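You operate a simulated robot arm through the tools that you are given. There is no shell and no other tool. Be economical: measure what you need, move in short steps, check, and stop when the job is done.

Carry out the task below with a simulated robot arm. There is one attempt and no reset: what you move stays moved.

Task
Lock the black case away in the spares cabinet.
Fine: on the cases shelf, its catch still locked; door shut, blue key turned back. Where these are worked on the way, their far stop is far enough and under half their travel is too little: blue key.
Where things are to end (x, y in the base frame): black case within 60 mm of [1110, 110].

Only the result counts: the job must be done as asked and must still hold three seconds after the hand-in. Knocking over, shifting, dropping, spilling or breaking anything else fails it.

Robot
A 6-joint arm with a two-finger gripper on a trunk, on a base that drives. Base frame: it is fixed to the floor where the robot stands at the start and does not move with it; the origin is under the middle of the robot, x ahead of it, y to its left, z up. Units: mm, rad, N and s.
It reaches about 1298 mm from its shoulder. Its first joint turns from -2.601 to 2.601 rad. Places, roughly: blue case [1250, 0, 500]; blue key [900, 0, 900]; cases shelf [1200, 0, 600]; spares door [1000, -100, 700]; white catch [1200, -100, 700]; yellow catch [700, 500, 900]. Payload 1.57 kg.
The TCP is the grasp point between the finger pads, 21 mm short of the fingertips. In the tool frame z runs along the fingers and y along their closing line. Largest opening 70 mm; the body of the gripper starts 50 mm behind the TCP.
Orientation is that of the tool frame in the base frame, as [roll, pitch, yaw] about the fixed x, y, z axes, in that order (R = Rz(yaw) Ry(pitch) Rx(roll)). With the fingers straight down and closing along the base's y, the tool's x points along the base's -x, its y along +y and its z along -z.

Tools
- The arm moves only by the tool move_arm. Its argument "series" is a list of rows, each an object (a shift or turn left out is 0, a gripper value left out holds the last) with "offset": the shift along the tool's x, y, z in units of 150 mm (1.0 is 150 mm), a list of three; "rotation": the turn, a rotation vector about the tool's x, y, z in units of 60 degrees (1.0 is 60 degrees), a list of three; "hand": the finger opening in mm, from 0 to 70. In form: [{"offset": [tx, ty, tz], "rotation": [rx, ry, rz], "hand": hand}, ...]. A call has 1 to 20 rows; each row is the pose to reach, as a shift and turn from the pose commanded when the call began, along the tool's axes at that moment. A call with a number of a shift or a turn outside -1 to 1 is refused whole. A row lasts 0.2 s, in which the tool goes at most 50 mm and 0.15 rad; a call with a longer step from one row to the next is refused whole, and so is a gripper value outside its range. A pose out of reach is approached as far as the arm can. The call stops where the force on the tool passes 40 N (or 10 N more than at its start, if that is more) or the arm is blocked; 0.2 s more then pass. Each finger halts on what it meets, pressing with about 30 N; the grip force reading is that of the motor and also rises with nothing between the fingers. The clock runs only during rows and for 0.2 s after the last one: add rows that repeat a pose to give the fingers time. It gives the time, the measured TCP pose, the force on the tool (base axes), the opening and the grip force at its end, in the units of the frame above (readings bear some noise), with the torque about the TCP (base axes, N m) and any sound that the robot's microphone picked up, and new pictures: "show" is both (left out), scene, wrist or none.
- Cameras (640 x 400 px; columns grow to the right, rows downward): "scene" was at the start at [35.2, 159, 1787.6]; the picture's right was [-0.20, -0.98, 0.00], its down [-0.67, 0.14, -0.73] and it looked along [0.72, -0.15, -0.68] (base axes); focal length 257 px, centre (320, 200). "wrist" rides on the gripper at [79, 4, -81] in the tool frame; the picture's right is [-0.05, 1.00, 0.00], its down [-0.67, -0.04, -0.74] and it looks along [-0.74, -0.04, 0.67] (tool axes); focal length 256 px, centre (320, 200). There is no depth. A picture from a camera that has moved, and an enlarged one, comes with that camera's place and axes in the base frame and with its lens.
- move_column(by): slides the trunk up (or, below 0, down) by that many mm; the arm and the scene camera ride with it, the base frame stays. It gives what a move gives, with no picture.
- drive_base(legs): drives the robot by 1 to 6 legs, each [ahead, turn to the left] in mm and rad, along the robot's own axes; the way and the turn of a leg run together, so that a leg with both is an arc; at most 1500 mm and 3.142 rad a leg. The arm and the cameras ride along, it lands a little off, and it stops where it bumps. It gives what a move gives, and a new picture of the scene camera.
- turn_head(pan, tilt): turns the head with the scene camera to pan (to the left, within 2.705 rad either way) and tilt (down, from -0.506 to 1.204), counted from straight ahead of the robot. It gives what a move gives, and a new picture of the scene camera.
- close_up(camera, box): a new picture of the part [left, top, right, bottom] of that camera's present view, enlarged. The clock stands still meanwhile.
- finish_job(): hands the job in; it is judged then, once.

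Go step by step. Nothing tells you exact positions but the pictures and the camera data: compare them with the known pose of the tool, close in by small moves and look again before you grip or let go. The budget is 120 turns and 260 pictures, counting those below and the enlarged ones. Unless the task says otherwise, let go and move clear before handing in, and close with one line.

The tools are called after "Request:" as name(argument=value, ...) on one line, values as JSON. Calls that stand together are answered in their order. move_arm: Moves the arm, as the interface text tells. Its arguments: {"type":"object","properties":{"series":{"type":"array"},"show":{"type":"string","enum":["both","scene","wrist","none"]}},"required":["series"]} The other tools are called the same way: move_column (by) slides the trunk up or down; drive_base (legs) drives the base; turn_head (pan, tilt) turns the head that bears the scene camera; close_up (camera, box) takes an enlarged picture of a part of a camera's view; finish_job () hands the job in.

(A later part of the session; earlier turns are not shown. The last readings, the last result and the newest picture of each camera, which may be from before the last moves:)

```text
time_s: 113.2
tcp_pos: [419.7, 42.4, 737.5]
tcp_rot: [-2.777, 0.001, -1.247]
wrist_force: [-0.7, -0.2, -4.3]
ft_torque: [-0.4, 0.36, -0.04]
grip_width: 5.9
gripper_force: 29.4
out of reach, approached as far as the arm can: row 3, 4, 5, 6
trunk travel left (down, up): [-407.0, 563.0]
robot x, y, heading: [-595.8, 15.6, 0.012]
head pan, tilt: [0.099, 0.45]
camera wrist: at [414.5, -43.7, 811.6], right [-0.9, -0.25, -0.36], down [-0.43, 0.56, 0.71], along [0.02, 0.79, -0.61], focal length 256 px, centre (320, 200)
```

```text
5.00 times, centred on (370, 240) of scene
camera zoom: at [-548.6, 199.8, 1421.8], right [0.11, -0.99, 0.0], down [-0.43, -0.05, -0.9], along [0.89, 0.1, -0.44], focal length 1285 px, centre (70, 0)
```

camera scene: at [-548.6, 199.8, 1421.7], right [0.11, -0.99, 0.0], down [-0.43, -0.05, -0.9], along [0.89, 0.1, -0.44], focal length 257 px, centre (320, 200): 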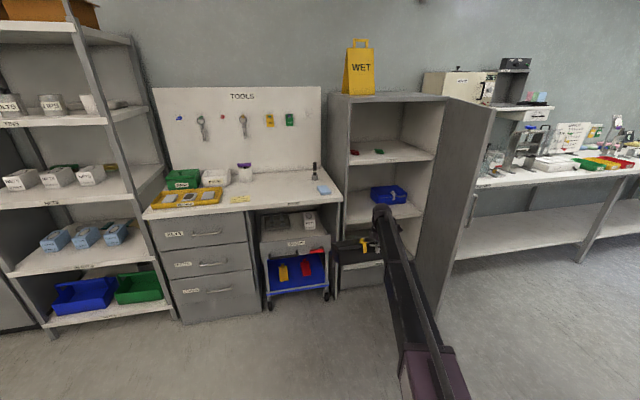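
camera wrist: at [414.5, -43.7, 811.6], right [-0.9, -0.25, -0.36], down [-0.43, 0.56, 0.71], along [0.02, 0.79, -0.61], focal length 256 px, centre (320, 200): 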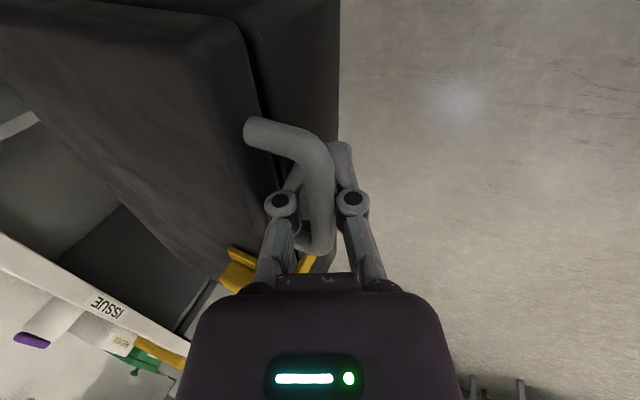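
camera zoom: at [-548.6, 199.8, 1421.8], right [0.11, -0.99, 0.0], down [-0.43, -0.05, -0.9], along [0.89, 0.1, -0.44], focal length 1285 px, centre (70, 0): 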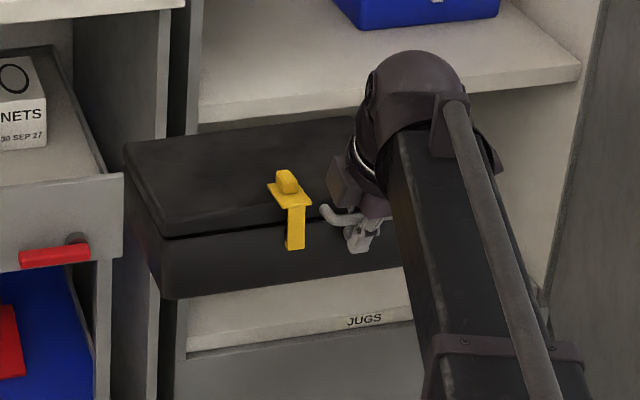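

The case now hangs nearly level. Next I'll retract the boom with the case in free space, so that the final insertion can run along the cabinet's own axis by arm alone.

Request:
move_arm(series=[{"offset": [0.011, 0.1, -0.04]}, {"offset": [0.022, 0.25, -0.096]}, {"offset": [0.045, 0.44, -0.17]}, {"offset": [0.067, 0.63, -0.243]}, {"offset": [0.089, 0.827, -0.319]}], show="none")

Request:
move_arm(series=[{"offset": [0.011, 0.1, -0.04]}, {"offset": [0.022, 0.25, -0.096]}, {"offset": [0.045, 0.44, -0.17]}, {"offset": [0.067, 0.63, -0.243]}, {"offset": [0.089, 0.827, -0.319]}], show="none")

Request:
move_arm(series=[{"offset": [0.011, 0.1, -0.04]}, {"offset": [0.022, 0.25, -0.096]}, {"offset": [0.045, 0.44, -0.17]}, {"offset": [0.067, 0.63, -0.243]}, {"offset": [0.089, 0.827, -0.319]}], show="scene")

```text
time_s: 114.4
tcp_pos: [297.4, -11.3, 737.4]
tcp_rot: [-2.778, 0.001, -1.246]
wrist_force: [0.0, 0.6, -4.8]
ft_torque: [-0.42, 0.37, 0.01]
grip_width: 6.0
gripper_force: 29.9
trunk travel left (down, up): [-407.0, 563.0]
robot x, y, heading: [-595.0, 16.5, 0.014]
head pan, tilt: [0.099, 0.45]
```

```text
time_s: 115.6
tcp_pos: [174.5, -67.7, 737.0]
tcp_rot: [-2.778, 0.0, -1.246]
wrist_force: [-0.4, -0.2, -5.5]
ft_torque: [-0.41, 0.34, -0.02]
grip_width: 6.0
gripper_force: 29.9
trunk travel left (down, up): [-407.0, 563.0]
robot x, y, heading: [-596.0, 14.8, 0.007]
head pan, tilt: [0.099, 0.45]
```

```text
time_s: 116.8
tcp_pos: [52.8, -123.2, 738.9]
tcp_rot: [-2.779, -0.002, -1.249]
wrist_force: [0.2, 0.2, -5.4]
ft_torque: [-0.38, 0.36, 0.0]
grip_width: 6.0
gripper_force: 29.7
trunk travel left (down, up): [-407.0, 563.0]
robot x, y, heading: [-589.1, 20.3, 0.008]
head pan, tilt: [0.099, 0.45]
camera scene: at [-548.9, 199.8, 1421.8], right [0.11, -0.99, 0.0], down [-0.43, -0.05, -0.9], along [0.9, 0.1, -0.44], focal length 257 px, centre (320, 200)
```

scene: 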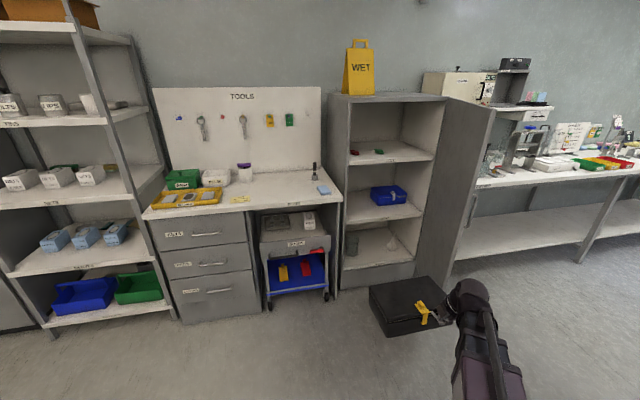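

Good. Drive 560 mm ahead.

Request:
drive_base(legs=[[560, 0]])

Request:
close_up(camera="scene", box=[300, 160, 540, 400])

```text
time_s: 120.6
tcp_pos: [603.9, -127.7, 737.9]
tcp_rot: [-2.775, 0.0, -1.26]
wrist_force: [-0.1, 0.1, -5.1]
ft_torque: [-0.44, 0.35, -0.03]
grip_width: 5.8
gripper_force: 30.1
trunk travel left (down, up): [-407.0, 563.0]
robot x, y, heading: [-42.6, 19.8, -0.001]
head pan, tilt: [0.099, 0.45]
camera scene: at [5.1, 201.5, 1421.8], right [0.1, -1.0, 0.0], down [-0.43, -0.04, -0.9], along [0.9, 0.09, -0.44], focal length 257 px, centre (320, 200)
```

scene: 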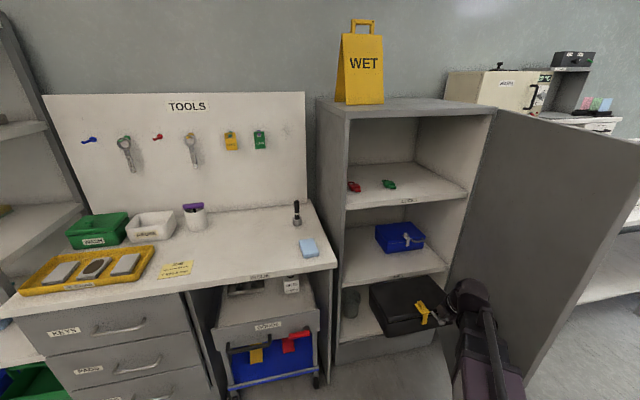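

```text
1.67 times, centred on (420, 280) of scene
camera zoom: at [5.1, 201.5, 1421.8], right [0.1, -1.0, 0.0], down [-0.43, -0.04, -0.9], along [0.9, 0.09, -0.44], focal length 428 px, centre (153, 67)
```

zoom: 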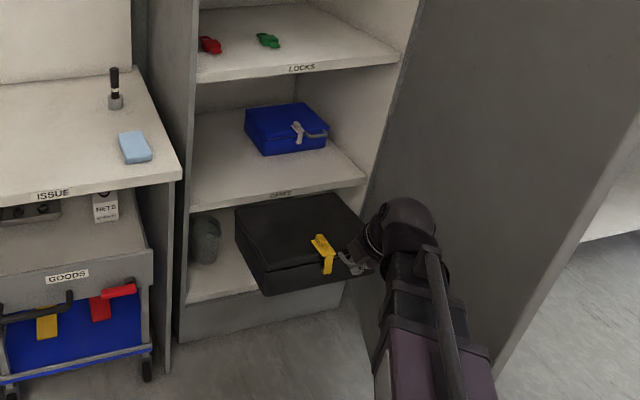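

Excellent parallax here. Zoom in on the shelf's front corners to pin down its height.

Request:
close_up(camera="scene", box=[330, 225, 394, 265])

Request:
close_up(camera="scene", box=[400, 215, 464, 295])

Request:
close_up(camera="scene", box=[310, 90, 374, 130])

```text
10.00 times, centred on (362, 245) of scene
camera zoom: at [5.1, 201.5, 1421.8], right [0.1, -1.0, 0.0], down [-0.43, -0.04, -0.9], along [0.9, 0.09, -0.44], focal length 2570 px, centre (-100, -250)
```

zoom: 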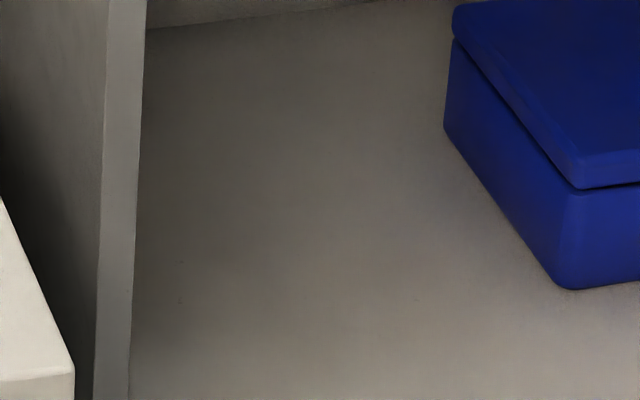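

```text
5.00 times, centred on (432, 255) of scene
camera zoom: at [5.1, 201.5, 1421.8], right [0.1, -1.0, 0.0], down [-0.43, -0.04, -0.9], along [0.9, 0.09, -0.44], focal length 1285 px, centre (-240, -75)
```

zoom: 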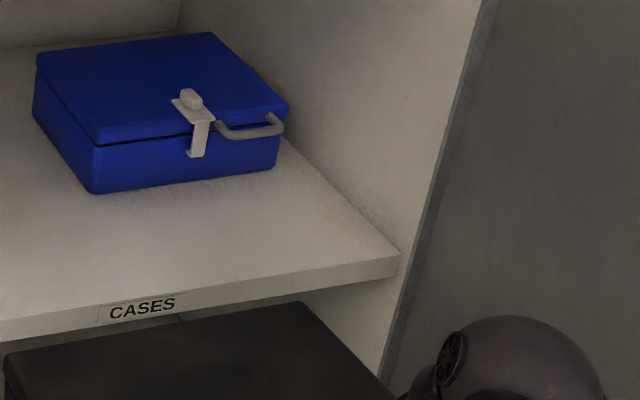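

```text
10.00 times, centred on (342, 110) of scene
camera zoom: at [5.1, 201.5, 1421.8], right [0.1, -1.0, 0.0], down [-0.43, -0.04, -0.9], along [0.9, 0.09, -0.44], focal length 2570 px, centre (100, 1100)
```

zoom: 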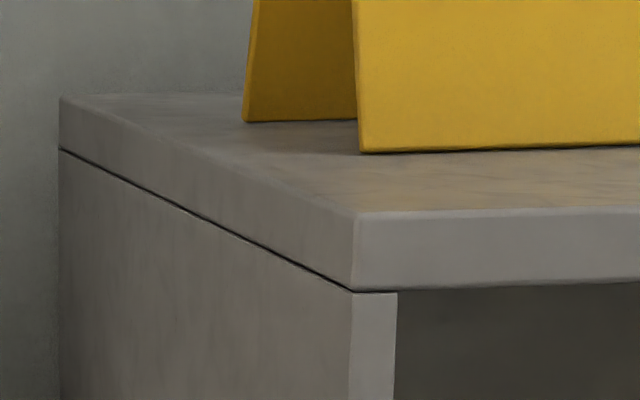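

Shelf top ≈ 585–595, front edge at depth ~890; the free lateral slot is about 300 mm wide for the ~236 mm case. Lower slightly and advance the first 150 mm along the cabinet's axis.

Request:
move_column(by=-26)

Request:
move_arm(series=[{"offset": [-0.02, -0.15, 0.058]}, {"offset": [-0.037, -0.35, 0.135]}, {"offset": [-0.037, -0.55, 0.212]}, {"offset": [-0.037, -0.75, 0.289]}, {"offset": [-0.037, -0.933, 0.36]}])

Request:
close_up(camera="scene", box=[320, 160, 480, 320])

```text
time_s: 121.3
tcp_pos: [605.5, -127.5, 712.8]
tcp_rot: [-2.778, -0.002, -1.258]
wrist_force: [-0.7, 0.8, -5.5]
ft_torque: [-0.4, 0.32, 0.01]
grip_width: 5.9
gripper_force: 30.0
trunk travel left (down, up): [-381.0, 589.0]
robot x, y, heading: [-42.7, 18.7, -0.007]
head pan, tilt: [0.099, 0.45]
```

```text
time_s: 122.5
tcp_pos: [746.6, -75.4, 711.5]
tcp_rot: [-2.778, 0.0, -1.258]
wrist_force: [-0.5, -0.9, -4.4]
ft_torque: [-0.42, 0.35, 0.0]
grip_width: 5.9
gripper_force: 30.1
trunk travel left (down, up): [-381.0, 589.0]
robot x, y, heading: [-44.1, 22.3, 0.0]
head pan, tilt: [0.099, 0.45]
camera scene: at [5.3, 201.4, 1395.8], right [0.1, -1.0, 0.0], down [-0.43, -0.04, -0.9], along [0.9, 0.09, -0.44], focal length 257 px, centre (320, 200)
camera wrist: at [740.2, -161.9, 785.8], right [-0.9, -0.24, -0.36], down [-0.43, 0.56, 0.71], along [0.03, 0.79, -0.61], focal length 256 px, centre (320, 200)
```

scene: 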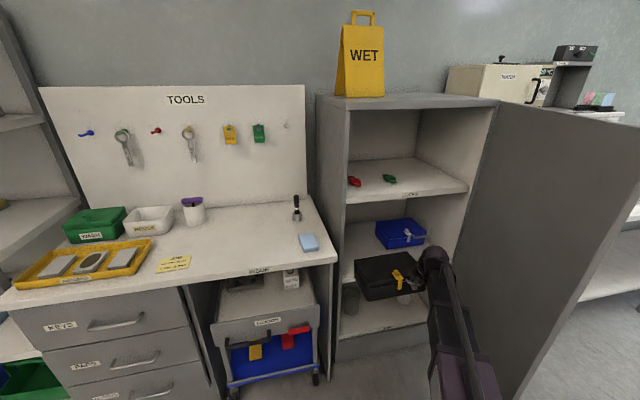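
wrist: 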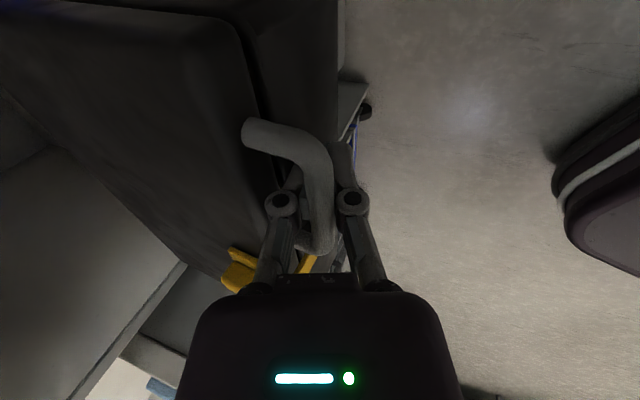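

```text
2.50 times, centred on (400, 240) of scene
camera zoom: at [5.3, 201.4, 1395.8], right [0.1, -1.0, 0.0], down [-0.43, -0.04, -0.9], along [0.9, 0.09, -0.44], focal length 643 px, centre (120, 100)
```

zoom: 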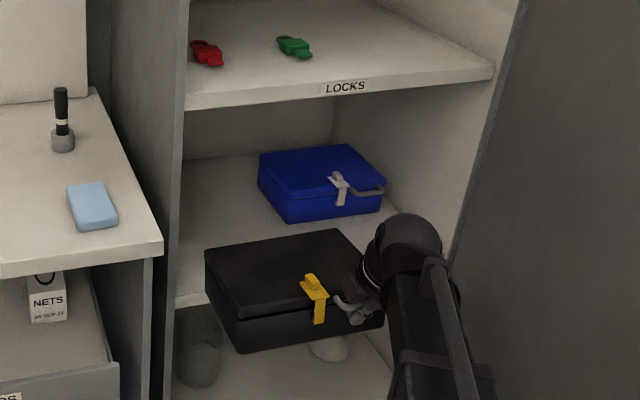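

Alignment looks good: ~40 mm to the left wall, ~30 mm to the blue case. Continue in.

Request:
move_arm(series=[{"offset": [0, -0.15, 0.058]}, {"offset": [0, -0.35, 0.135]}, {"offset": [0, -0.55, 0.212]}, {"offset": [0, -0.75, 0.289]}, {"offset": [0, -0.933, 0.36]}])

Request:
close_up(camera="scene", box=[320, 140, 480, 300])

```text
time_s: 123.7
tcp_pos: [891.7, -29.3, 711.4]
tcp_rot: [-2.777, 0.0, -1.256]
wrist_force: [-0.4, -0.4, -5.2]
ft_torque: [-0.43, 0.37, -0.03]
grip_width: 6.0
gripper_force: 29.6
out of reach, approached as far as the arm can: row 5
trunk travel left (down, up): [-381.0, 589.0]
robot x, y, heading: [-42.3, 18.0, -0.002]
head pan, tilt: [0.099, 0.45]
camera scene: at [5.5, 201.5, 1395.8], right [0.1, -1.0, 0.0], down [-0.43, -0.04, -0.9], along [0.9, 0.09, -0.44], focal length 257 px, centre (320, 200)
camera wrist: at [885.2, -115.9, 785.6], right [-0.9, -0.24, -0.36], down [-0.43, 0.56, 0.71], along [0.03, 0.79, -0.61], focal length 256 px, centre (320, 200)
```

scene: 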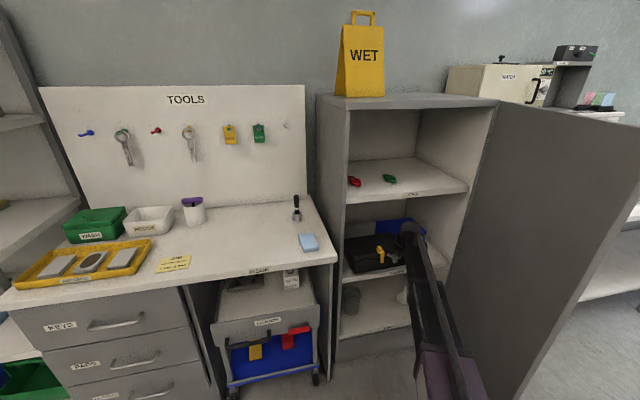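
wrist: 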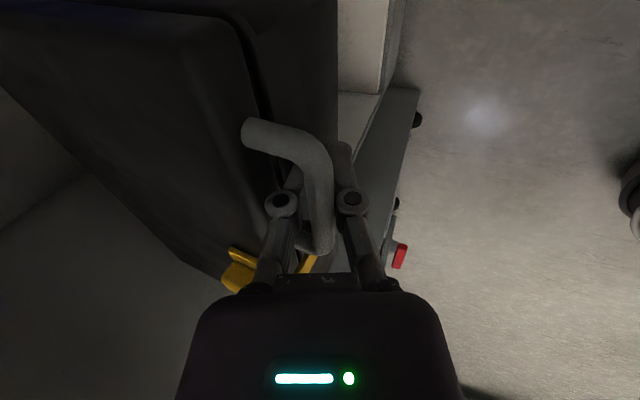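

```text
2.50 times, centred on (400, 220) of scene
camera zoom: at [5.5, 201.5, 1395.8], right [0.1, -1.0, 0.0], down [-0.43, -0.04, -0.9], along [0.9, 0.09, -0.44], focal length 643 px, centre (120, 150)
```

zoom: 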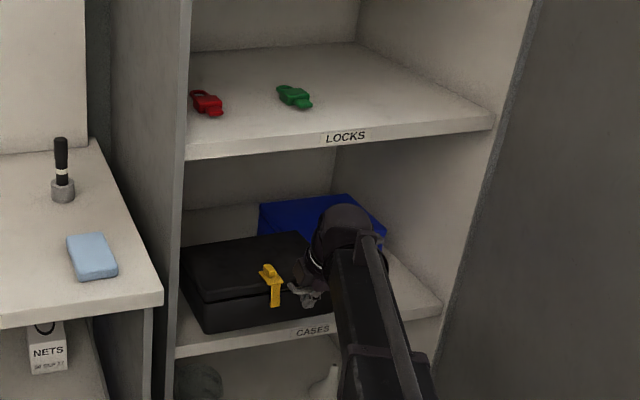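

Still clear on both sides. Continue 100 mm.

Request:
move_arm(series=[{"offset": [-0.01, -0.12, 0.046]}, {"offset": [-0.02, -0.28, 0.108]}, {"offset": [-0.02, -0.45, 0.174]}, {"offset": [-0.02, -0.622, 0.24]}], show="scene")

```text
time_s: 124.7
tcp_pos: [985.1, 5.1, 710.6]
tcp_rot: [-2.777, -0.002, -1.258]
wrist_force: [-0.1, 0.2, -5.9]
ft_torque: [-0.4, 0.34, 0.0]
grip_width: 6.1
gripper_force: 30.5
trunk travel left (down, up): [-381.0, 589.0]
robot x, y, heading: [-39.9, 20.5, -0.002]
head pan, tilt: [0.099, 0.45]
camera scene: at [5.6, 201.6, 1395.8], right [0.1, -1.0, 0.0], down [-0.43, -0.04, -0.9], along [0.9, 0.09, -0.44], focal length 257 px, centre (320, 200)
```

scene: 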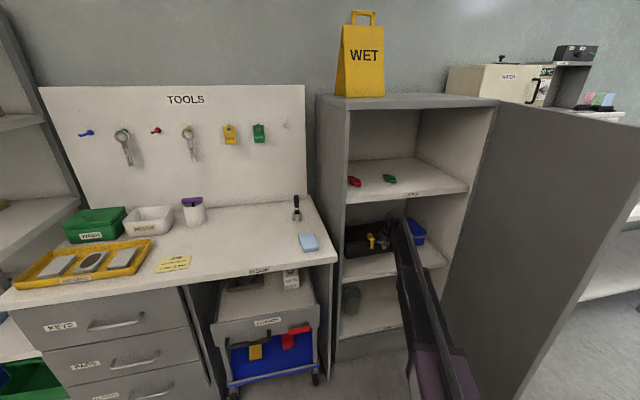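

Request:
move_arm(series=[{"offset": [0, -0.1, 0.039]}, {"offset": [0, -0.22, 0.085]}, {"offset": [0, -0.35, 0.135]}])

Request:
close_up(camera="scene", box=[330, 180, 460, 290])

```text
time_s: 125.5
tcp_pos: [1037.3, 20.7, 711.6]
tcp_rot: [-2.775, -0.002, -1.257]
wrist_force: [-0.3, 0.1, -5.9]
ft_torque: [-0.41, 0.37, -0.03]
grip_width: 6.2
gripper_force: 29.9
out of reach, approached as far as the arm can: row 3
trunk travel left (down, up): [-381.0, 589.0]
robot x, y, heading: [-41.6, 20.8, -0.002]
head pan, tilt: [0.099, 0.45]
camera scene: at [5.7, 201.6, 1395.8], right [0.1, -1.0, 0.0], down [-0.43, -0.04, -0.9], along [0.9, 0.09, -0.44], focal length 257 px, centre (320, 200)
camera wrist: at [1032.2, -64.9, 785.5], right [-0.9, -0.24, -0.36], down [-0.43, 0.56, 0.71], along [0.03, 0.79, -0.61], focal length 256 px, centre (320, 200)
```

scene: 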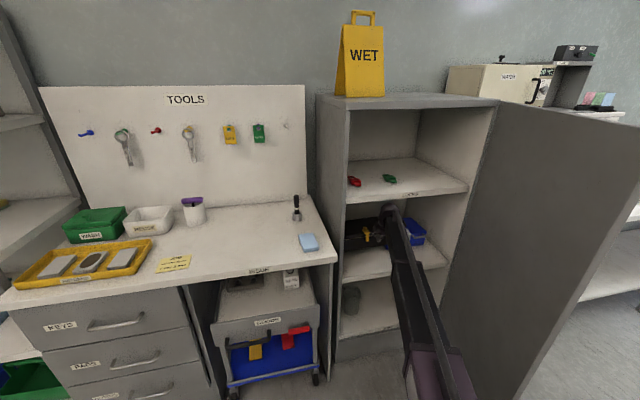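
wrist: 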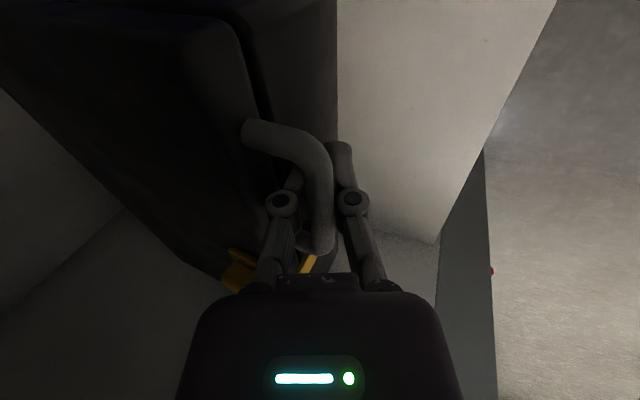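

```text
3.64 times, centred on (395, 235) of scene
camera zoom: at [5.7, 201.6, 1395.8], right [0.1, -1.0, 0.0], down [-0.43, -0.04, -0.9], along [0.9, 0.09, -0.44], focal length 935 px, centre (47, 73)
```

zoom: 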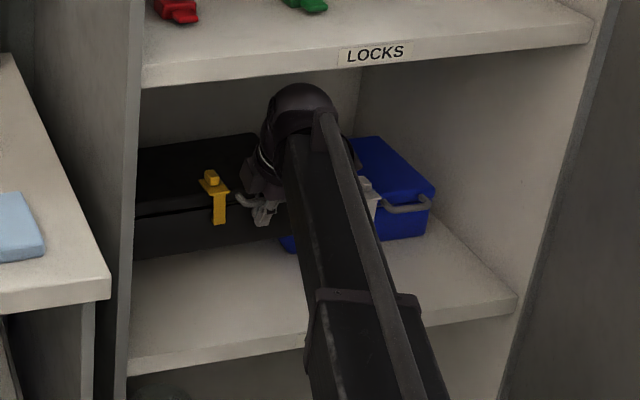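

At the target position over the shelf. Lower in stages, watching the load.

Request:
move_column(by=-45)

Request:
move_column(by=-8)

Request:
close_up(camera="scene", box=[330, 180, 460, 290])

```text
time_s: 126.4
tcp_pos: [1039.2, 21.0, 666.3]
tcp_rot: [-2.777, 0.0, -1.258]
wrist_force: [-0.6, -0.8, -5.4]
ft_torque: [-0.39, 0.36, -0.03]
grip_width: 6.2
gripper_force: 29.8
trunk travel left (down, up): [-336.0, 634.0]
robot x, y, heading: [-41.5, 22.5, -0.002]
head pan, tilt: [0.099, 0.45]
```

```text
time_s: 127.0
tcp_pos: [1038.6, 21.1, 657.9]
tcp_rot: [-2.776, 0.001, -1.26]
wrist_force: [0.0, 0.9, -4.6]
ft_torque: [-0.25, 0.27, -0.04]
grip_width: 5.9
gripper_force: 30.3
trunk travel left (down, up): [-328.0, 642.0]
robot x, y, heading: [-43.6, 21.8, -0.004]
head pan, tilt: [0.099, 0.45]
```

```text
3.64 times, centred on (395, 235) of scene
camera zoom: at [5.5, 201.6, 1342.7], right [0.1, -1.0, 0.0], down [-0.43, -0.04, -0.9], along [0.9, 0.09, -0.44], focal length 935 px, centre (47, 73)
```

zoom: 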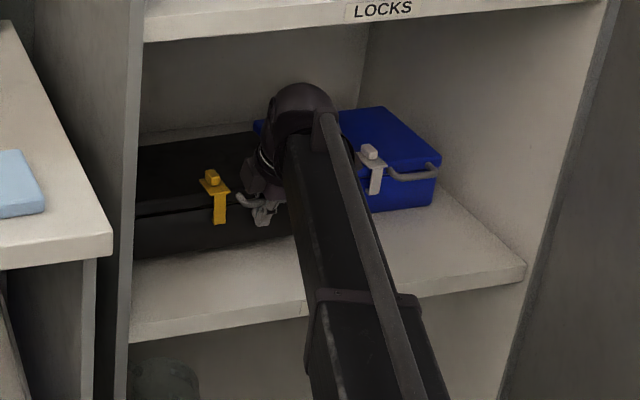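

First contact appears to have begun (torque drops). Continue in small steps.

Request:
move_column(by=-7)

Request:
move_column(by=-6)

Request:
move_column(by=-5)

```text
time_s: 127.5
tcp_pos: [1037.9, 20.3, 651.0]
tcp_rot: [-2.776, 0.0, -1.258]
wrist_force: [0.1, 0.2, -4.8]
ft_torque: [-0.39, 0.33, -0.03]
grip_width: 5.7
gripper_force: 30.2
trunk travel left (down, up): [-321.0, 649.0]
robot x, y, heading: [-40.7, 21.7, 0.0]
head pan, tilt: [0.099, 0.45]
```

```text
time_s: 128.1
tcp_pos: [1038.1, 21.9, 645.2]
tcp_rot: [-2.777, -0.002, -1.259]
wrist_force: [0.1, 0.0, -2.7]
ft_torque: [0.07, 0.13, -0.02]
grip_width: 4.7
gripper_force: 0.0
trunk travel left (down, up): [-315.0, 655.0]
robot x, y, heading: [-40.8, 24.2, -0.004]
head pan, tilt: [0.099, 0.45]
```

```text
time_s: 128.6
tcp_pos: [1038.3, 21.1, 640.8]
tcp_rot: [-2.777, -0.002, -1.259]
wrist_force: [-1.1, 0.7, -2.9]
ft_torque: [-0.04, 0.05, -0.01]
grip_width: 3.9
gripper_force: 0.2
trunk travel left (down, up): [-310.0, 660.0]
robot x, y, heading: [-44.7, 19.5, -0.003]
head pan, tilt: [0.099, 0.45]
```

Request:
move_column(by=-4)

Request:
move_arm(series=[{"hand": 4}])

Request:
close_up(camera="wrist", box=[200, 80, 440, 290])

Request:
close_up(camera="scene", box=[330, 180, 460, 290])

```text
time_s: 129.1
tcp_pos: [1038.4, 20.8, 637.3]
tcp_rot: [-2.777, -0.002, -1.259]
wrist_force: [-1.9, -0.5, -2.0]
ft_torque: [-0.05, 0.03, -0.01]
grip_width: 3.8
gripper_force: 0.1
trunk travel left (down, up): [-306.0, 664.0]
robot x, y, heading: [-43.6, 16.0, 0.003]
head pan, tilt: [0.099, 0.45]
```

```text
time_s: 129.5
tcp_pos: [1036.3, 19.7, 636.5]
tcp_rot: [-2.778, 0.0, -1.258]
wrist_force: [-0.5, -1.1, -0.8]
ft_torque: [-0.03, 0.06, 0.01]
grip_width: 4.1
gripper_force: 0.0
trunk travel left (down, up): [-306.0, 664.0]
robot x, y, heading: [-43.1, 19.0, -0.001]
head pan, tilt: [0.099, 0.45]
camera scene: at [5.0, 201.5, 1320.8], right [0.1, -1.0, 0.0], down [-0.43, -0.04, -0.9], along [0.9, 0.09, -0.44], focal length 257 px, centre (320, 200)
camera wrist: at [1031.3, -65.2, 711.1], right [-0.9, -0.24, -0.36], down [-0.43, 0.56, 0.71], along [0.03, 0.79, -0.61], focal length 256 px, centre (320, 200)
```

scene: 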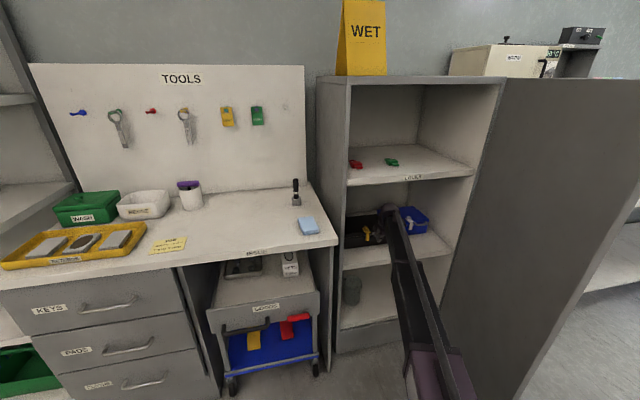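
wrist: 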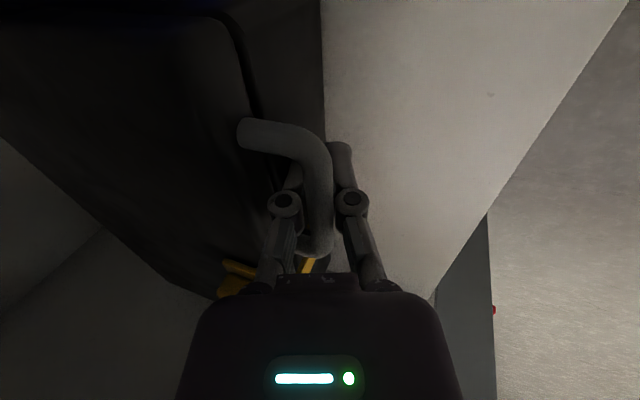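

```text
1.90 times, centred on (320, 185) of wrist
camera zoom: at [1031.3, -65.2, 711.1], right [-0.9, -0.24, -0.36], down [-0.43, 0.56, 0.71], along [0.03, 0.79, -0.61], focal length 488 px, centre (320, 229)
```

zoom: 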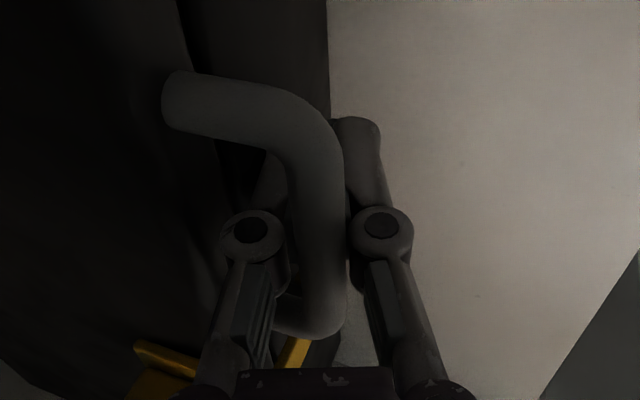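

```text
3.64 times, centred on (395, 235) of scene
camera zoom: at [5.0, 201.5, 1320.8], right [0.1, -1.0, 0.0], down [-0.43, -0.04, -0.9], along [0.9, 0.09, -0.44], focal length 935 px, centre (47, 73)
```

zoom: 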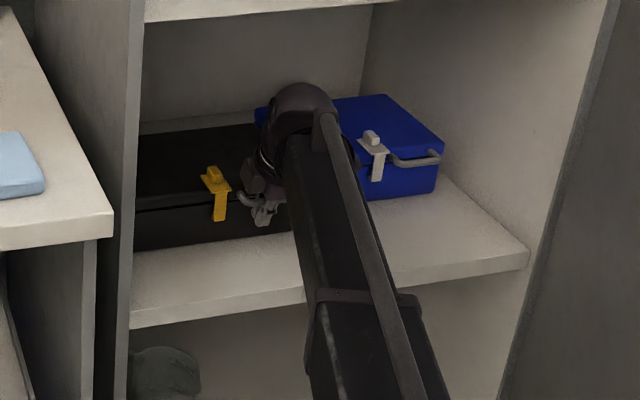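

The load is off the gripper: the case is seated on the shelf. Open slightly to 13 mm and check.

Request:
move_arm(series=[{"hand": 8}, {"hand": 11}, {"hand": 13}], show="none")

Request:
close_up(camera="wrist", box=[200, 80, 440, 290])

Request:
close_up(camera="scene", box=[340, 210, 410, 260])

```text
time_s: 130.3
tcp_pos: [1037.7, 20.8, 636.3]
tcp_rot: [-2.777, -0.003, -1.262]
wrist_force: [-1.0, -1.1, -1.7]
ft_torque: [-0.04, 0.07, 0.02]
grip_width: 13.1
gripper_force: 0.0
trunk travel left (down, up): [-306.0, 664.0]
robot x, y, heading: [-40.6, 15.9, -0.002]
head pan, tilt: [0.099, 0.45]
```

```text
1.90 times, centred on (320, 185) of wrist
camera zoom: at [1031.4, -65.2, 711.0], right [-0.9, -0.24, -0.36], down [-0.43, 0.56, 0.71], along [0.03, 0.79, -0.61], focal length 488 px, centre (320, 229)
```

zoom: 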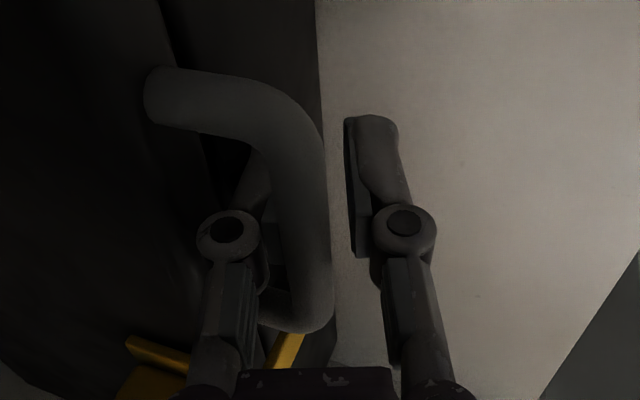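

```text
8.00 times, centred on (375, 235) of scene
camera zoom: at [5.0, 201.6, 1320.8], right [0.1, -1.0, 0.0], down [-0.43, -0.04, -0.9], along [0.9, 0.09, -0.44], focal length 2056 px, centre (-120, -80)
```

zoom: 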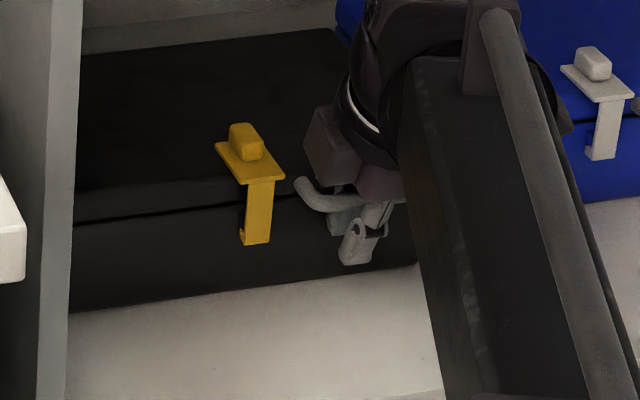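

The case is seated and level. I'll centre on the bar, then withdraw stepwise along the tool axis (trunk up, arm back).

Request:
move_arm(series=[{"offset": [0, -0.012, 0.005], "hand": 14}, {"offset": [0, -0.012, 0.005], "hand": 15}], show="none")

Request:
move_column(by=8)

Request:
move_arm(series=[{"offset": [0, 0.0193, -0.0074]}], show="none")

Request:
move_column(by=8)

Request:
move_arm(series=[{"offset": [0, 0.0193, -0.0074]}], show="none")

Request:
close_up(camera="wrist", box=[200, 80, 440, 290])

```text
time_s: 130.9
tcp_pos: [1039.4, 22.0, 637.0]
tcp_rot: [-2.777, -0.002, -1.259]
wrist_force: [-2.0, -0.3, -0.2]
ft_torque: [0.01, 0.02, 0.02]
grip_width: 15.1
gripper_force: 0.0
trunk travel left (down, up): [-306.0, 664.0]
robot x, y, heading: [-37.3, 21.3, -0.003]
head pan, tilt: [0.099, 0.45]
```

```text
time_s: 131.5
tcp_pos: [1038.5, 21.9, 644.6]
tcp_rot: [-2.776, -0.003, -1.258]
wrist_force: [-1.6, -0.2, 1.5]
ft_torque: [-0.02, -0.04, 0.01]
grip_width: 15.0
gripper_force: 0.1
trunk travel left (down, up): [-314.0, 656.0]
robot x, y, heading: [-40.7, 19.8, 0.001]
head pan, tilt: [0.099, 0.45]
```

```text
time_s: 131.9
tcp_pos: [1036.5, 20.5, 645.8]
tcp_rot: [-2.777, -0.002, -1.257]
wrist_force: [1.2, 1.0, 0.0]
ft_torque: [-0.04, 0.05, 0.04]
grip_width: 16.4
gripper_force: 1.2
trunk travel left (down, up): [-314.0, 656.0]
robot x, y, heading: [-41.6, 21.1, -0.0]
head pan, tilt: [0.099, 0.45]
```

```text
time_s: 132.5
tcp_pos: [1034.8, 20.8, 653.2]
tcp_rot: [-2.777, -0.001, -1.259]
wrist_force: [-2.2, -1.5, 0.9]
ft_torque: [-0.04, -0.03, 0.04]
grip_width: 14.1
gripper_force: 0.0
trunk travel left (down, up): [-322.0, 648.0]
robot x, y, heading: [-41.9, 18.5, 0.001]
head pan, tilt: [0.099, 0.45]
```

```text
time_s: 132.9
tcp_pos: [1032.9, 19.9, 653.9]
tcp_rot: [-2.776, -0.002, -1.257]
wrist_force: [1.2, 0.0, 0.9]
ft_torque: [0.02, 0.03, 0.0]
grip_width: 15.7
gripper_force: 0.3
trunk travel left (down, up): [-322.0, 648.0]
robot x, y, heading: [-40.9, 18.3, -0.002]
head pan, tilt: [0.099, 0.45]
```

```text
1.90 times, centred on (320, 185) of wrist
camera zoom: at [1027.4, -66.3, 727.1], right [-0.9, -0.24, -0.36], down [-0.43, 0.56, 0.71], along [0.03, 0.79, -0.61], focal length 488 px, centre (320, 229)
```

zoom: 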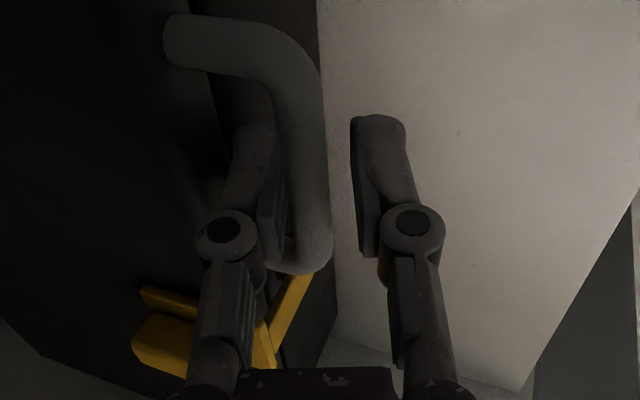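

The bar sits near the inner pad, so I can go straight up 16 mm now without backing.

Request:
move_column(by=16)

Request:
close_up(camera="wrist", box=[200, 80, 440, 290])

```text
time_s: 133.5
tcp_pos: [1033.8, 19.3, 669.5]
tcp_rot: [-2.777, -0.001, -1.26]
wrist_force: [-1.1, 0.2, -0.5]
ft_torque: [-0.02, 0.03, 0.0]
grip_width: 15.5
gripper_force: 0.1
trunk travel left (down, up): [-338.0, 632.0]
robot x, y, heading: [-41.2, 22.9, -0.002]
head pan, tilt: [0.099, 0.45]
```

```text
1.90 times, centred on (320, 185) of wrist
camera zoom: at [1027.2, -66.5, 743.3], right [-0.9, -0.24, -0.36], down [-0.43, 0.56, 0.71], along [0.03, 0.79, -0.61], focal length 488 px, centre (320, 229)
```

zoom: 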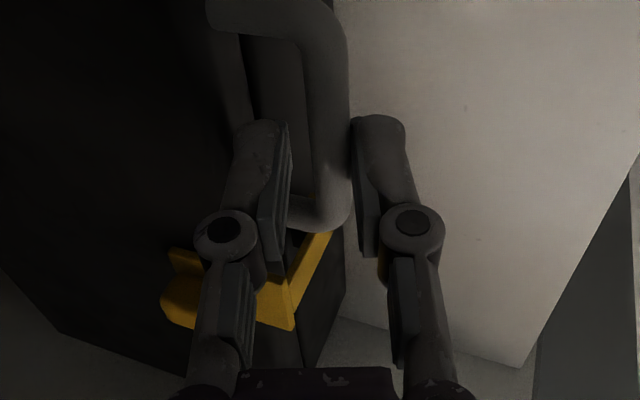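

Request:
move_arm(series=[{"offset": [0, 0.022, -0.0085]}], show="none")

Request:
move_column(by=10)

Request:
move_arm(series=[{"offset": [0, 0.022, -0.0085]}], show="none")

Request:
move_column(by=16)

Request:
close_up(camera="wrist", box=[200, 60, 440, 270])

```text
time_s: 133.9
tcp_pos: [1030.7, 17.3, 669.6]
tcp_rot: [-2.776, -0.001, -1.259]
wrist_force: [-0.2, -0.2, 0.5]
ft_torque: [0.03, -0.01, 0.02]
grip_width: 15.4
gripper_force: 0.1
trunk travel left (down, up): [-338.0, 632.0]
robot x, y, heading: [-43.8, 22.1, 0.002]
head pan, tilt: [0.099, 0.45]
```

```text
time_s: 134.5
tcp_pos: [1030.1, 18.1, 679.9]
tcp_rot: [-2.775, -0.001, -1.261]
wrist_force: [0.3, -0.6, 0.3]
ft_torque: [0.04, 0.0, -0.05]
grip_width: 15.0
gripper_force: 0.1
trunk travel left (down, up): [-348.0, 622.0]
robot x, y, heading: [-42.2, 21.3, 0.003]
head pan, tilt: [0.099, 0.45]
```

```text
time_s: 134.9
tcp_pos: [1026.5, 15.5, 679.6]
tcp_rot: [-2.776, -0.002, -1.257]
wrist_force: [1.1, -0.4, -0.3]
ft_torque: [0.02, 0.0, -0.01]
grip_width: 15.0
gripper_force: 0.0
trunk travel left (down, up): [-348.0, 622.0]
robot x, y, heading: [-44.3, 21.1, 0.0]
head pan, tilt: [0.099, 0.45]
```

```text
time_s: 135.5
tcp_pos: [1026.6, 16.8, 694.6]
tcp_rot: [-2.777, -0.001, -1.257]
wrist_force: [0.4, 0.7, -0.7]
ft_torque: [0.01, -0.01, -0.03]
grip_width: 15.3
gripper_force: 0.1
trunk travel left (down, up): [-364.0, 606.0]
robot x, y, heading: [-39.7, 20.8, -0.002]
head pan, tilt: [0.099, 0.45]
```

```text
1.90 times, centred on (320, 165) of wrist
camera zoom: at [1020.4, -69.5, 769.1], right [-0.9, -0.24, -0.36], down [-0.43, 0.56, 0.71], along [0.03, 0.79, -0.61], focal length 488 px, centre (320, 267)
```

zoom: 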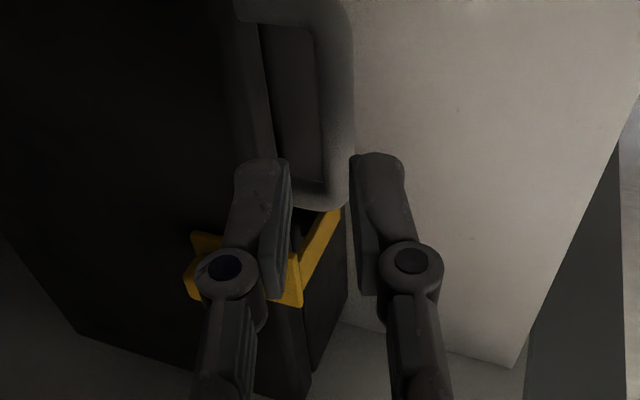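

Clear of the handle. Retreat along the cabinet axis, out of the cabinet.

Request:
move_arm(series=[{"offset": [0, 0.15, -0.058]}, {"offset": [0, 0.35, -0.135]}, {"offset": [0, 0.6, -0.231]}, {"offset": [0, 0.8, -0.309]}, {"offset": [0, 0.98, -0.378]}], show="none")

Request:
move_arm(series=[{"offset": [0, 0.25, -0.096]}, {"offset": [0, 0.5, -0.193]}, {"offset": [0, 0.75, -0.289]}, {"offset": [0, 0.98, -0.378]}], show="none")

Request:
move_arm(series=[{"offset": [0, 0.25, -0.096]}, {"offset": [0, 0.5, -0.193]}, {"offset": [0, 0.75, -0.289]}, {"offset": [0, 0.98, -0.378]}], show="scene")

Request:
close_up(camera="scene", box=[330, 170, 460, 270])

```text
time_s: 136.7
tcp_pos: [876.9, -30.9, 695.5]
tcp_rot: [-2.775, -0.004, -1.257]
wrist_force: [-0.4, -0.7, 0.6]
ft_torque: [-0.01, 0.01, 0.06]
grip_width: 14.9
gripper_force: 0.0
trunk travel left (down, up): [-364.0, 606.0]
robot x, y, heading: [-40.8, 22.4, 0.003]
head pan, tilt: [0.099, 0.45]
```

```text
time_s: 137.7
tcp_pos: [724.3, -81.4, 695.5]
tcp_rot: [-2.778, 0.001, -1.258]
wrist_force: [0.7, -0.9, 0.2]
ft_torque: [0.03, -0.01, -0.01]
grip_width: 14.7
gripper_force: 0.0
trunk travel left (down, up): [-364.0, 606.0]
robot x, y, heading: [-36.8, 21.2, -0.007]
head pan, tilt: [0.099, 0.45]
```

```text
time_s: 138.7
tcp_pos: [573.8, -127.6, 695.5]
tcp_rot: [-2.775, -0.002, -1.257]
wrist_force: [1.4, -0.2, -0.7]
ft_torque: [-0.02, 0.01, 0.01]
grip_width: 15.2
gripper_force: 0.1
trunk travel left (down, up): [-364.0, 606.0]
robot x, y, heading: [-41.9, 19.8, -0.005]
head pan, tilt: [0.099, 0.45]
camera scene: at [4.9, 201.6, 1378.8], right [0.1, -1.0, 0.0], down [-0.43, -0.04, -0.9], along [0.9, 0.09, -0.44], focal length 257 px, centre (320, 200)
```

scene: 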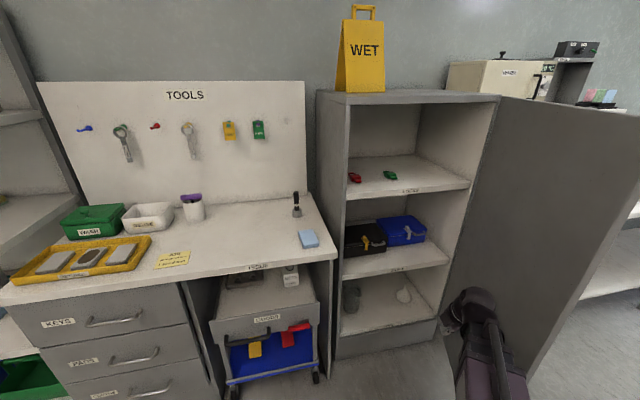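

```text
4.00 times, centred on (395, 220) of scene
camera zoom: at [4.9, 201.6, 1378.8], right [0.1, -1.0, 0.0], down [-0.43, -0.04, -0.9], along [0.9, 0.09, -0.44], focal length 1028 px, centre (20, 120)
```

zoom: 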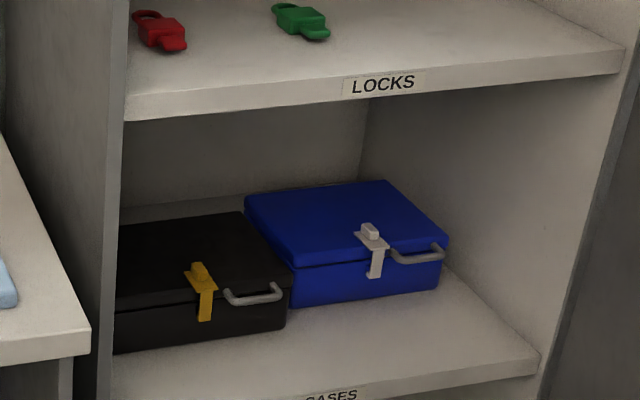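

The black case sits neatly beside the blue one, centre ≈ [1106, 106], its catch untouched. Now to close the door: back off and bring the gripper back to the level, un-rolled pose.

Request:
drive_base(legs=[[-415, 0]])

Request:
move_arm(series=[{"rotation": [-0.12, 0, 0]}, {"rotation": [-0.24, 0, 0]}, {"rotation": [-0.348, 0, 0]}], show="none")

Request:
move_arm(series=[{"offset": [-0.2, 0, 0], "rotation": [0, 0, 0.13]}, {"offset": [-0.4, 0, 0], "rotation": [0, 0, 0.26]}, {"offset": [-0.6, 0, 0], "rotation": [0, 0, 0.39]}, {"offset": [-0.8, 0, 0], "rotation": [0, 0, 0.52]}, {"offset": [-0.98, 0, 0], "rotation": [0, 0, 0.65]}, {"offset": [-0.98, 0, 0], "rotation": [0, 0, 0.78]}, {"offset": [-0.98, 0, 0], "rotation": [0, 0, 0.91]}], show="none")

Request:
move_arm(series=[{"rotation": [0, 0, 0.13]}, {"rotation": [0, 0, 0.26]}, {"rotation": [0, 0, 0.39]}, {"rotation": [0, 0, 0.52]}, {"rotation": [0, 0, 0.65]}, {"rotation": [0, 0, 0.78]}, {"rotation": [0, 0, 0.89]}], show="none")

```text
time_s: 141.8
tcp_pos: [148.1, -126.7, 695.5]
tcp_rot: [-2.775, -0.001, -1.258]
wrist_force: [-0.2, 0.2, 0.1]
ft_torque: [0.04, -0.02, -0.02]
grip_width: 14.8
gripper_force: 0.1
trunk travel left (down, up): [-364.0, 606.0]
robot x, y, heading: [-468.3, 21.4, -0.002]
head pan, tilt: [0.099, 0.45]
camera scene: at [-421.4, 202.4, 1378.8], right [0.1, -1.0, 0.0], down [-0.43, -0.04, -0.9], along [0.9, 0.09, -0.44], focal length 257 px, centre (320, 200)
```

scene: 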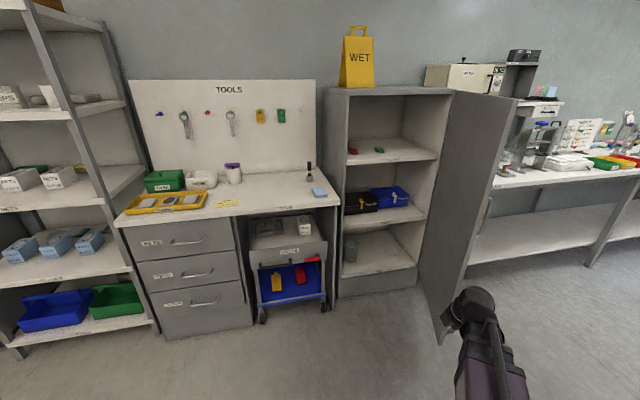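

```text
time_s: 142.6
tcp_pos: [148.4, -127.2, 682.7]
tcp_rot: [3.142, -0.001, -1.259]
wrist_force: [0.1, -0.6, 0.7]
ft_torque: [0.01, 0.01, 0.02]
grip_width: 15.0
gripper_force: 0.2
out of reach, approached as far as the arm can: row 1, 2, 3
trunk travel left (down, up): [-364.0, 606.0]
robot x, y, heading: [-467.4, 21.9, -0.007]
head pan, tilt: [0.099, 0.45]
```

```text
time_s: 144.2
tcp_pos: [104.5, 13.2, 683.0]
tcp_rot: [-3.141, -0.001, -2.216]
wrist_force: [0.3, -0.9, -0.2]
ft_torque: [-0.04, -0.01, -0.02]
grip_width: 14.8
gripper_force: 0.1
trunk travel left (down, up): [-364.0, 606.0]
robot x, y, heading: [-469.8, 21.5, -0.003]
head pan, tilt: [0.099, 0.45]
```

```text
time_s: 145.8
tcp_pos: [102.8, 13.2, 681.9]
tcp_rot: [-3.141, 0.0, 3.137]
wrist_force: [0.8, -0.2, -0.8]
ft_torque: [0.04, 0.02, -0.02]
grip_width: 15.1
gripper_force: 0.1
trunk travel left (down, up): [-364.0, 606.0]
robot x, y, heading: [-465.9, 20.9, -0.007]
head pan, tilt: [0.099, 0.45]
```

Request:
move_arm(series=[{"offset": [-0.3, 0.03, 0]}, {"offset": [-0.6, 0.05, 0]}, {"offset": [-0.9, 0.05, 0]}], show="none")

Request:
move_arm(series=[{"rotation": [0, -0.125, 0]}, {"rotation": [0, -0.25, 0]}, {"rotation": [0, -0.375, 0]}, {"rotation": [0, -0.5, 0]}, {"rotation": [0, -0.625, 0]}, {"rotation": [0, -0.75, 0]}, {"rotation": [0, -0.875, 0]}, {"rotation": [0, -1.0, 0]}], show="none")

Request:
move_arm(series=[{"rotation": [0, -0.125, 0]}, {"rotation": [0, -0.25, 0]}, {"rotation": [0, -0.375, 0]}, {"rotation": [0, -0.49, 0]}], show="none")

```text
time_s: 146.6
tcp_pos: [238.9, 20.1, 682.8]
tcp_rot: [-3.14, 0.0, 3.138]
wrist_force: [0.1, 0.7, -1.1]
ft_torque: [-0.01, -0.01, 0.04]
grip_width: 15.0
gripper_force: 0.0
trunk travel left (down, up): [-364.0, 606.0]
robot x, y, heading: [-467.3, 22.4, -0.002]
head pan, tilt: [0.099, 0.45]
```

```text
time_s: 148.4
tcp_pos: [236.9, 21.1, 776.3]
tcp_rot: [-3.142, 1.05, 3.139]
wrist_force: [-0.7, -0.1, -0.8]
ft_torque: [-0.01, -0.01, 0.0]
grip_width: 14.9
gripper_force: 0.1
out of reach, approached as far as the arm can: row 2, 3, 4, 5, 6, 7, 8
trunk travel left (down, up): [-364.0, 606.0]
robot x, y, heading: [-468.7, 20.6, -0.005]
head pan, tilt: [0.099, 0.45]
```

```text
time_s: 149.4
tcp_pos: [254.9, 20.8, 868.6]
tcp_rot: [-3.116, 1.561, -3.118]
wrist_force: [-0.5, 0.7, 0.7]
ft_torque: [0.05, 0.0, -0.03]
grip_width: 15.0
gripper_force: 0.0
out of reach, approached as far as the arm can: row 1, 2, 3, 4
trunk travel left (down, up): [-364.0, 606.0]
robot x, y, heading: [-472.0, 23.5, -0.001]
head pan, tilt: [0.099, 0.45]
```

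Level again. Swing right toward the door handle (about [521, -365] now), yawing to ~37° as before.

Request:
move_arm(series=[{"offset": [0, -0.25, 0.03], "rotation": [-0.05, 0, 0]}, {"offset": [0, -0.5, 0.06], "rotation": [-0.1, 0, 0]}, {"offset": [0, -0.75, 0.1], "rotation": [-0.15, 0, 0]}, {"offset": [0, -0.967, 0.133], "rotation": [-0.2, 0, 0], "hand": 50}], show="none")

Request:
move_arm(series=[{"offset": [0, -0.25, 0.02], "rotation": [-0.05, 0, 0]}, {"offset": [0, -0.5, 0.04], "rotation": [-0.1, 0, 0]}, {"offset": [0, -0.75, 0.05], "rotation": [-0.15, 0, 0]}, {"offset": [0, -0.967, 0.067], "rotation": [-0.2, 0, 0]}], show="none")

Request:
move_arm(series=[{"offset": [0, -0.25, 0.0], "rotation": [-0.05, 0, 0]}, {"offset": [0, -0.5, 0.0], "rotation": [-0.1, 0, 0]}, {"offset": [0, -0.75, 0.01], "rotation": [-0.15, 0, 0]}, {"offset": [0, -0.955, 0.013], "rotation": [-0.21, 0, 0]}])

```text
time_s: 150.4
tcp_pos: [277.4, -125.6, 865.6]
tcp_rot: [-2.64, 1.554, -2.432]
wrist_force: [1.3, 0.3, 0.9]
ft_torque: [-0.01, 0.07, 0.0]
grip_width: 49.8
gripper_force: 0.1
out of reach, approached as far as the arm can: row 1
trunk travel left (down, up): [-364.0, 606.0]
robot x, y, heading: [-468.8, 23.9, -0.003]
head pan, tilt: [0.099, 0.45]
```

```text
time_s: 151.4
tcp_pos: [316.0, -264.1, 867.9]
tcp_rot: [2.819, 1.561, -3.05]
wrist_force: [-0.2, 0.4, 0.5]
ft_torque: [-0.03, 0.0, 0.0]
grip_width: 50.1
gripper_force: 0.2
trunk travel left (down, up): [-364.0, 606.0]
robot x, y, heading: [-467.8, 20.1, 0.0]
head pan, tilt: [0.099, 0.45]
```

```text
time_s: 152.4
tcp_pos: [376.5, -395.2, 866.9]
tcp_rot: [2.617, 1.56, -3.026]
wrist_force: [-0.7, 0.2, -0.6]
ft_torque: [0.01, -0.01, 0.0]
grip_width: 49.8
gripper_force: 0.0
out of reach, approached as far as the arm can: row 2
trunk travel left (down, up): [-364.0, 606.0]
robot x, y, heading: [-469.1, 21.9, -0.0]
head pan, tilt: [0.099, 0.45]
camera scene: at [-421.5, 202.5, 1378.8], right [0.1, -1.0, 0.0], down [-0.43, -0.04, -0.9], along [0.9, 0.09, -0.44], focal length 257 px, centre (320, 200)
camera wrist: at [308.2, -440.2, 788.5], right [-0.59, 0.8, 0.06], down [-0.57, -0.47, 0.67], along [0.57, 0.37, 0.74], focal length 256 px, centre (320, 200)
```

scene: 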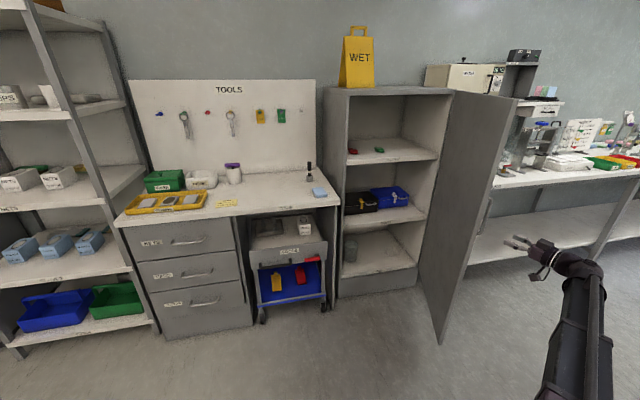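
wrist: 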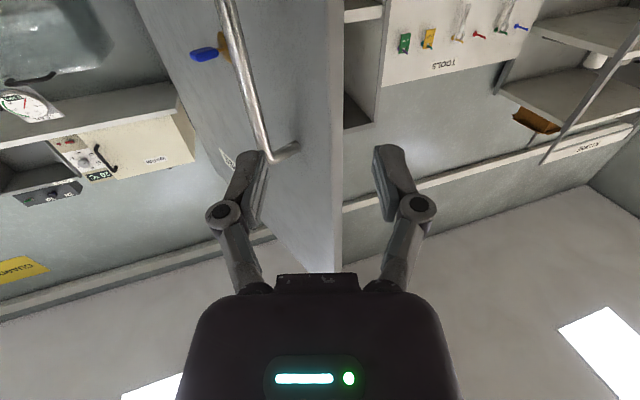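

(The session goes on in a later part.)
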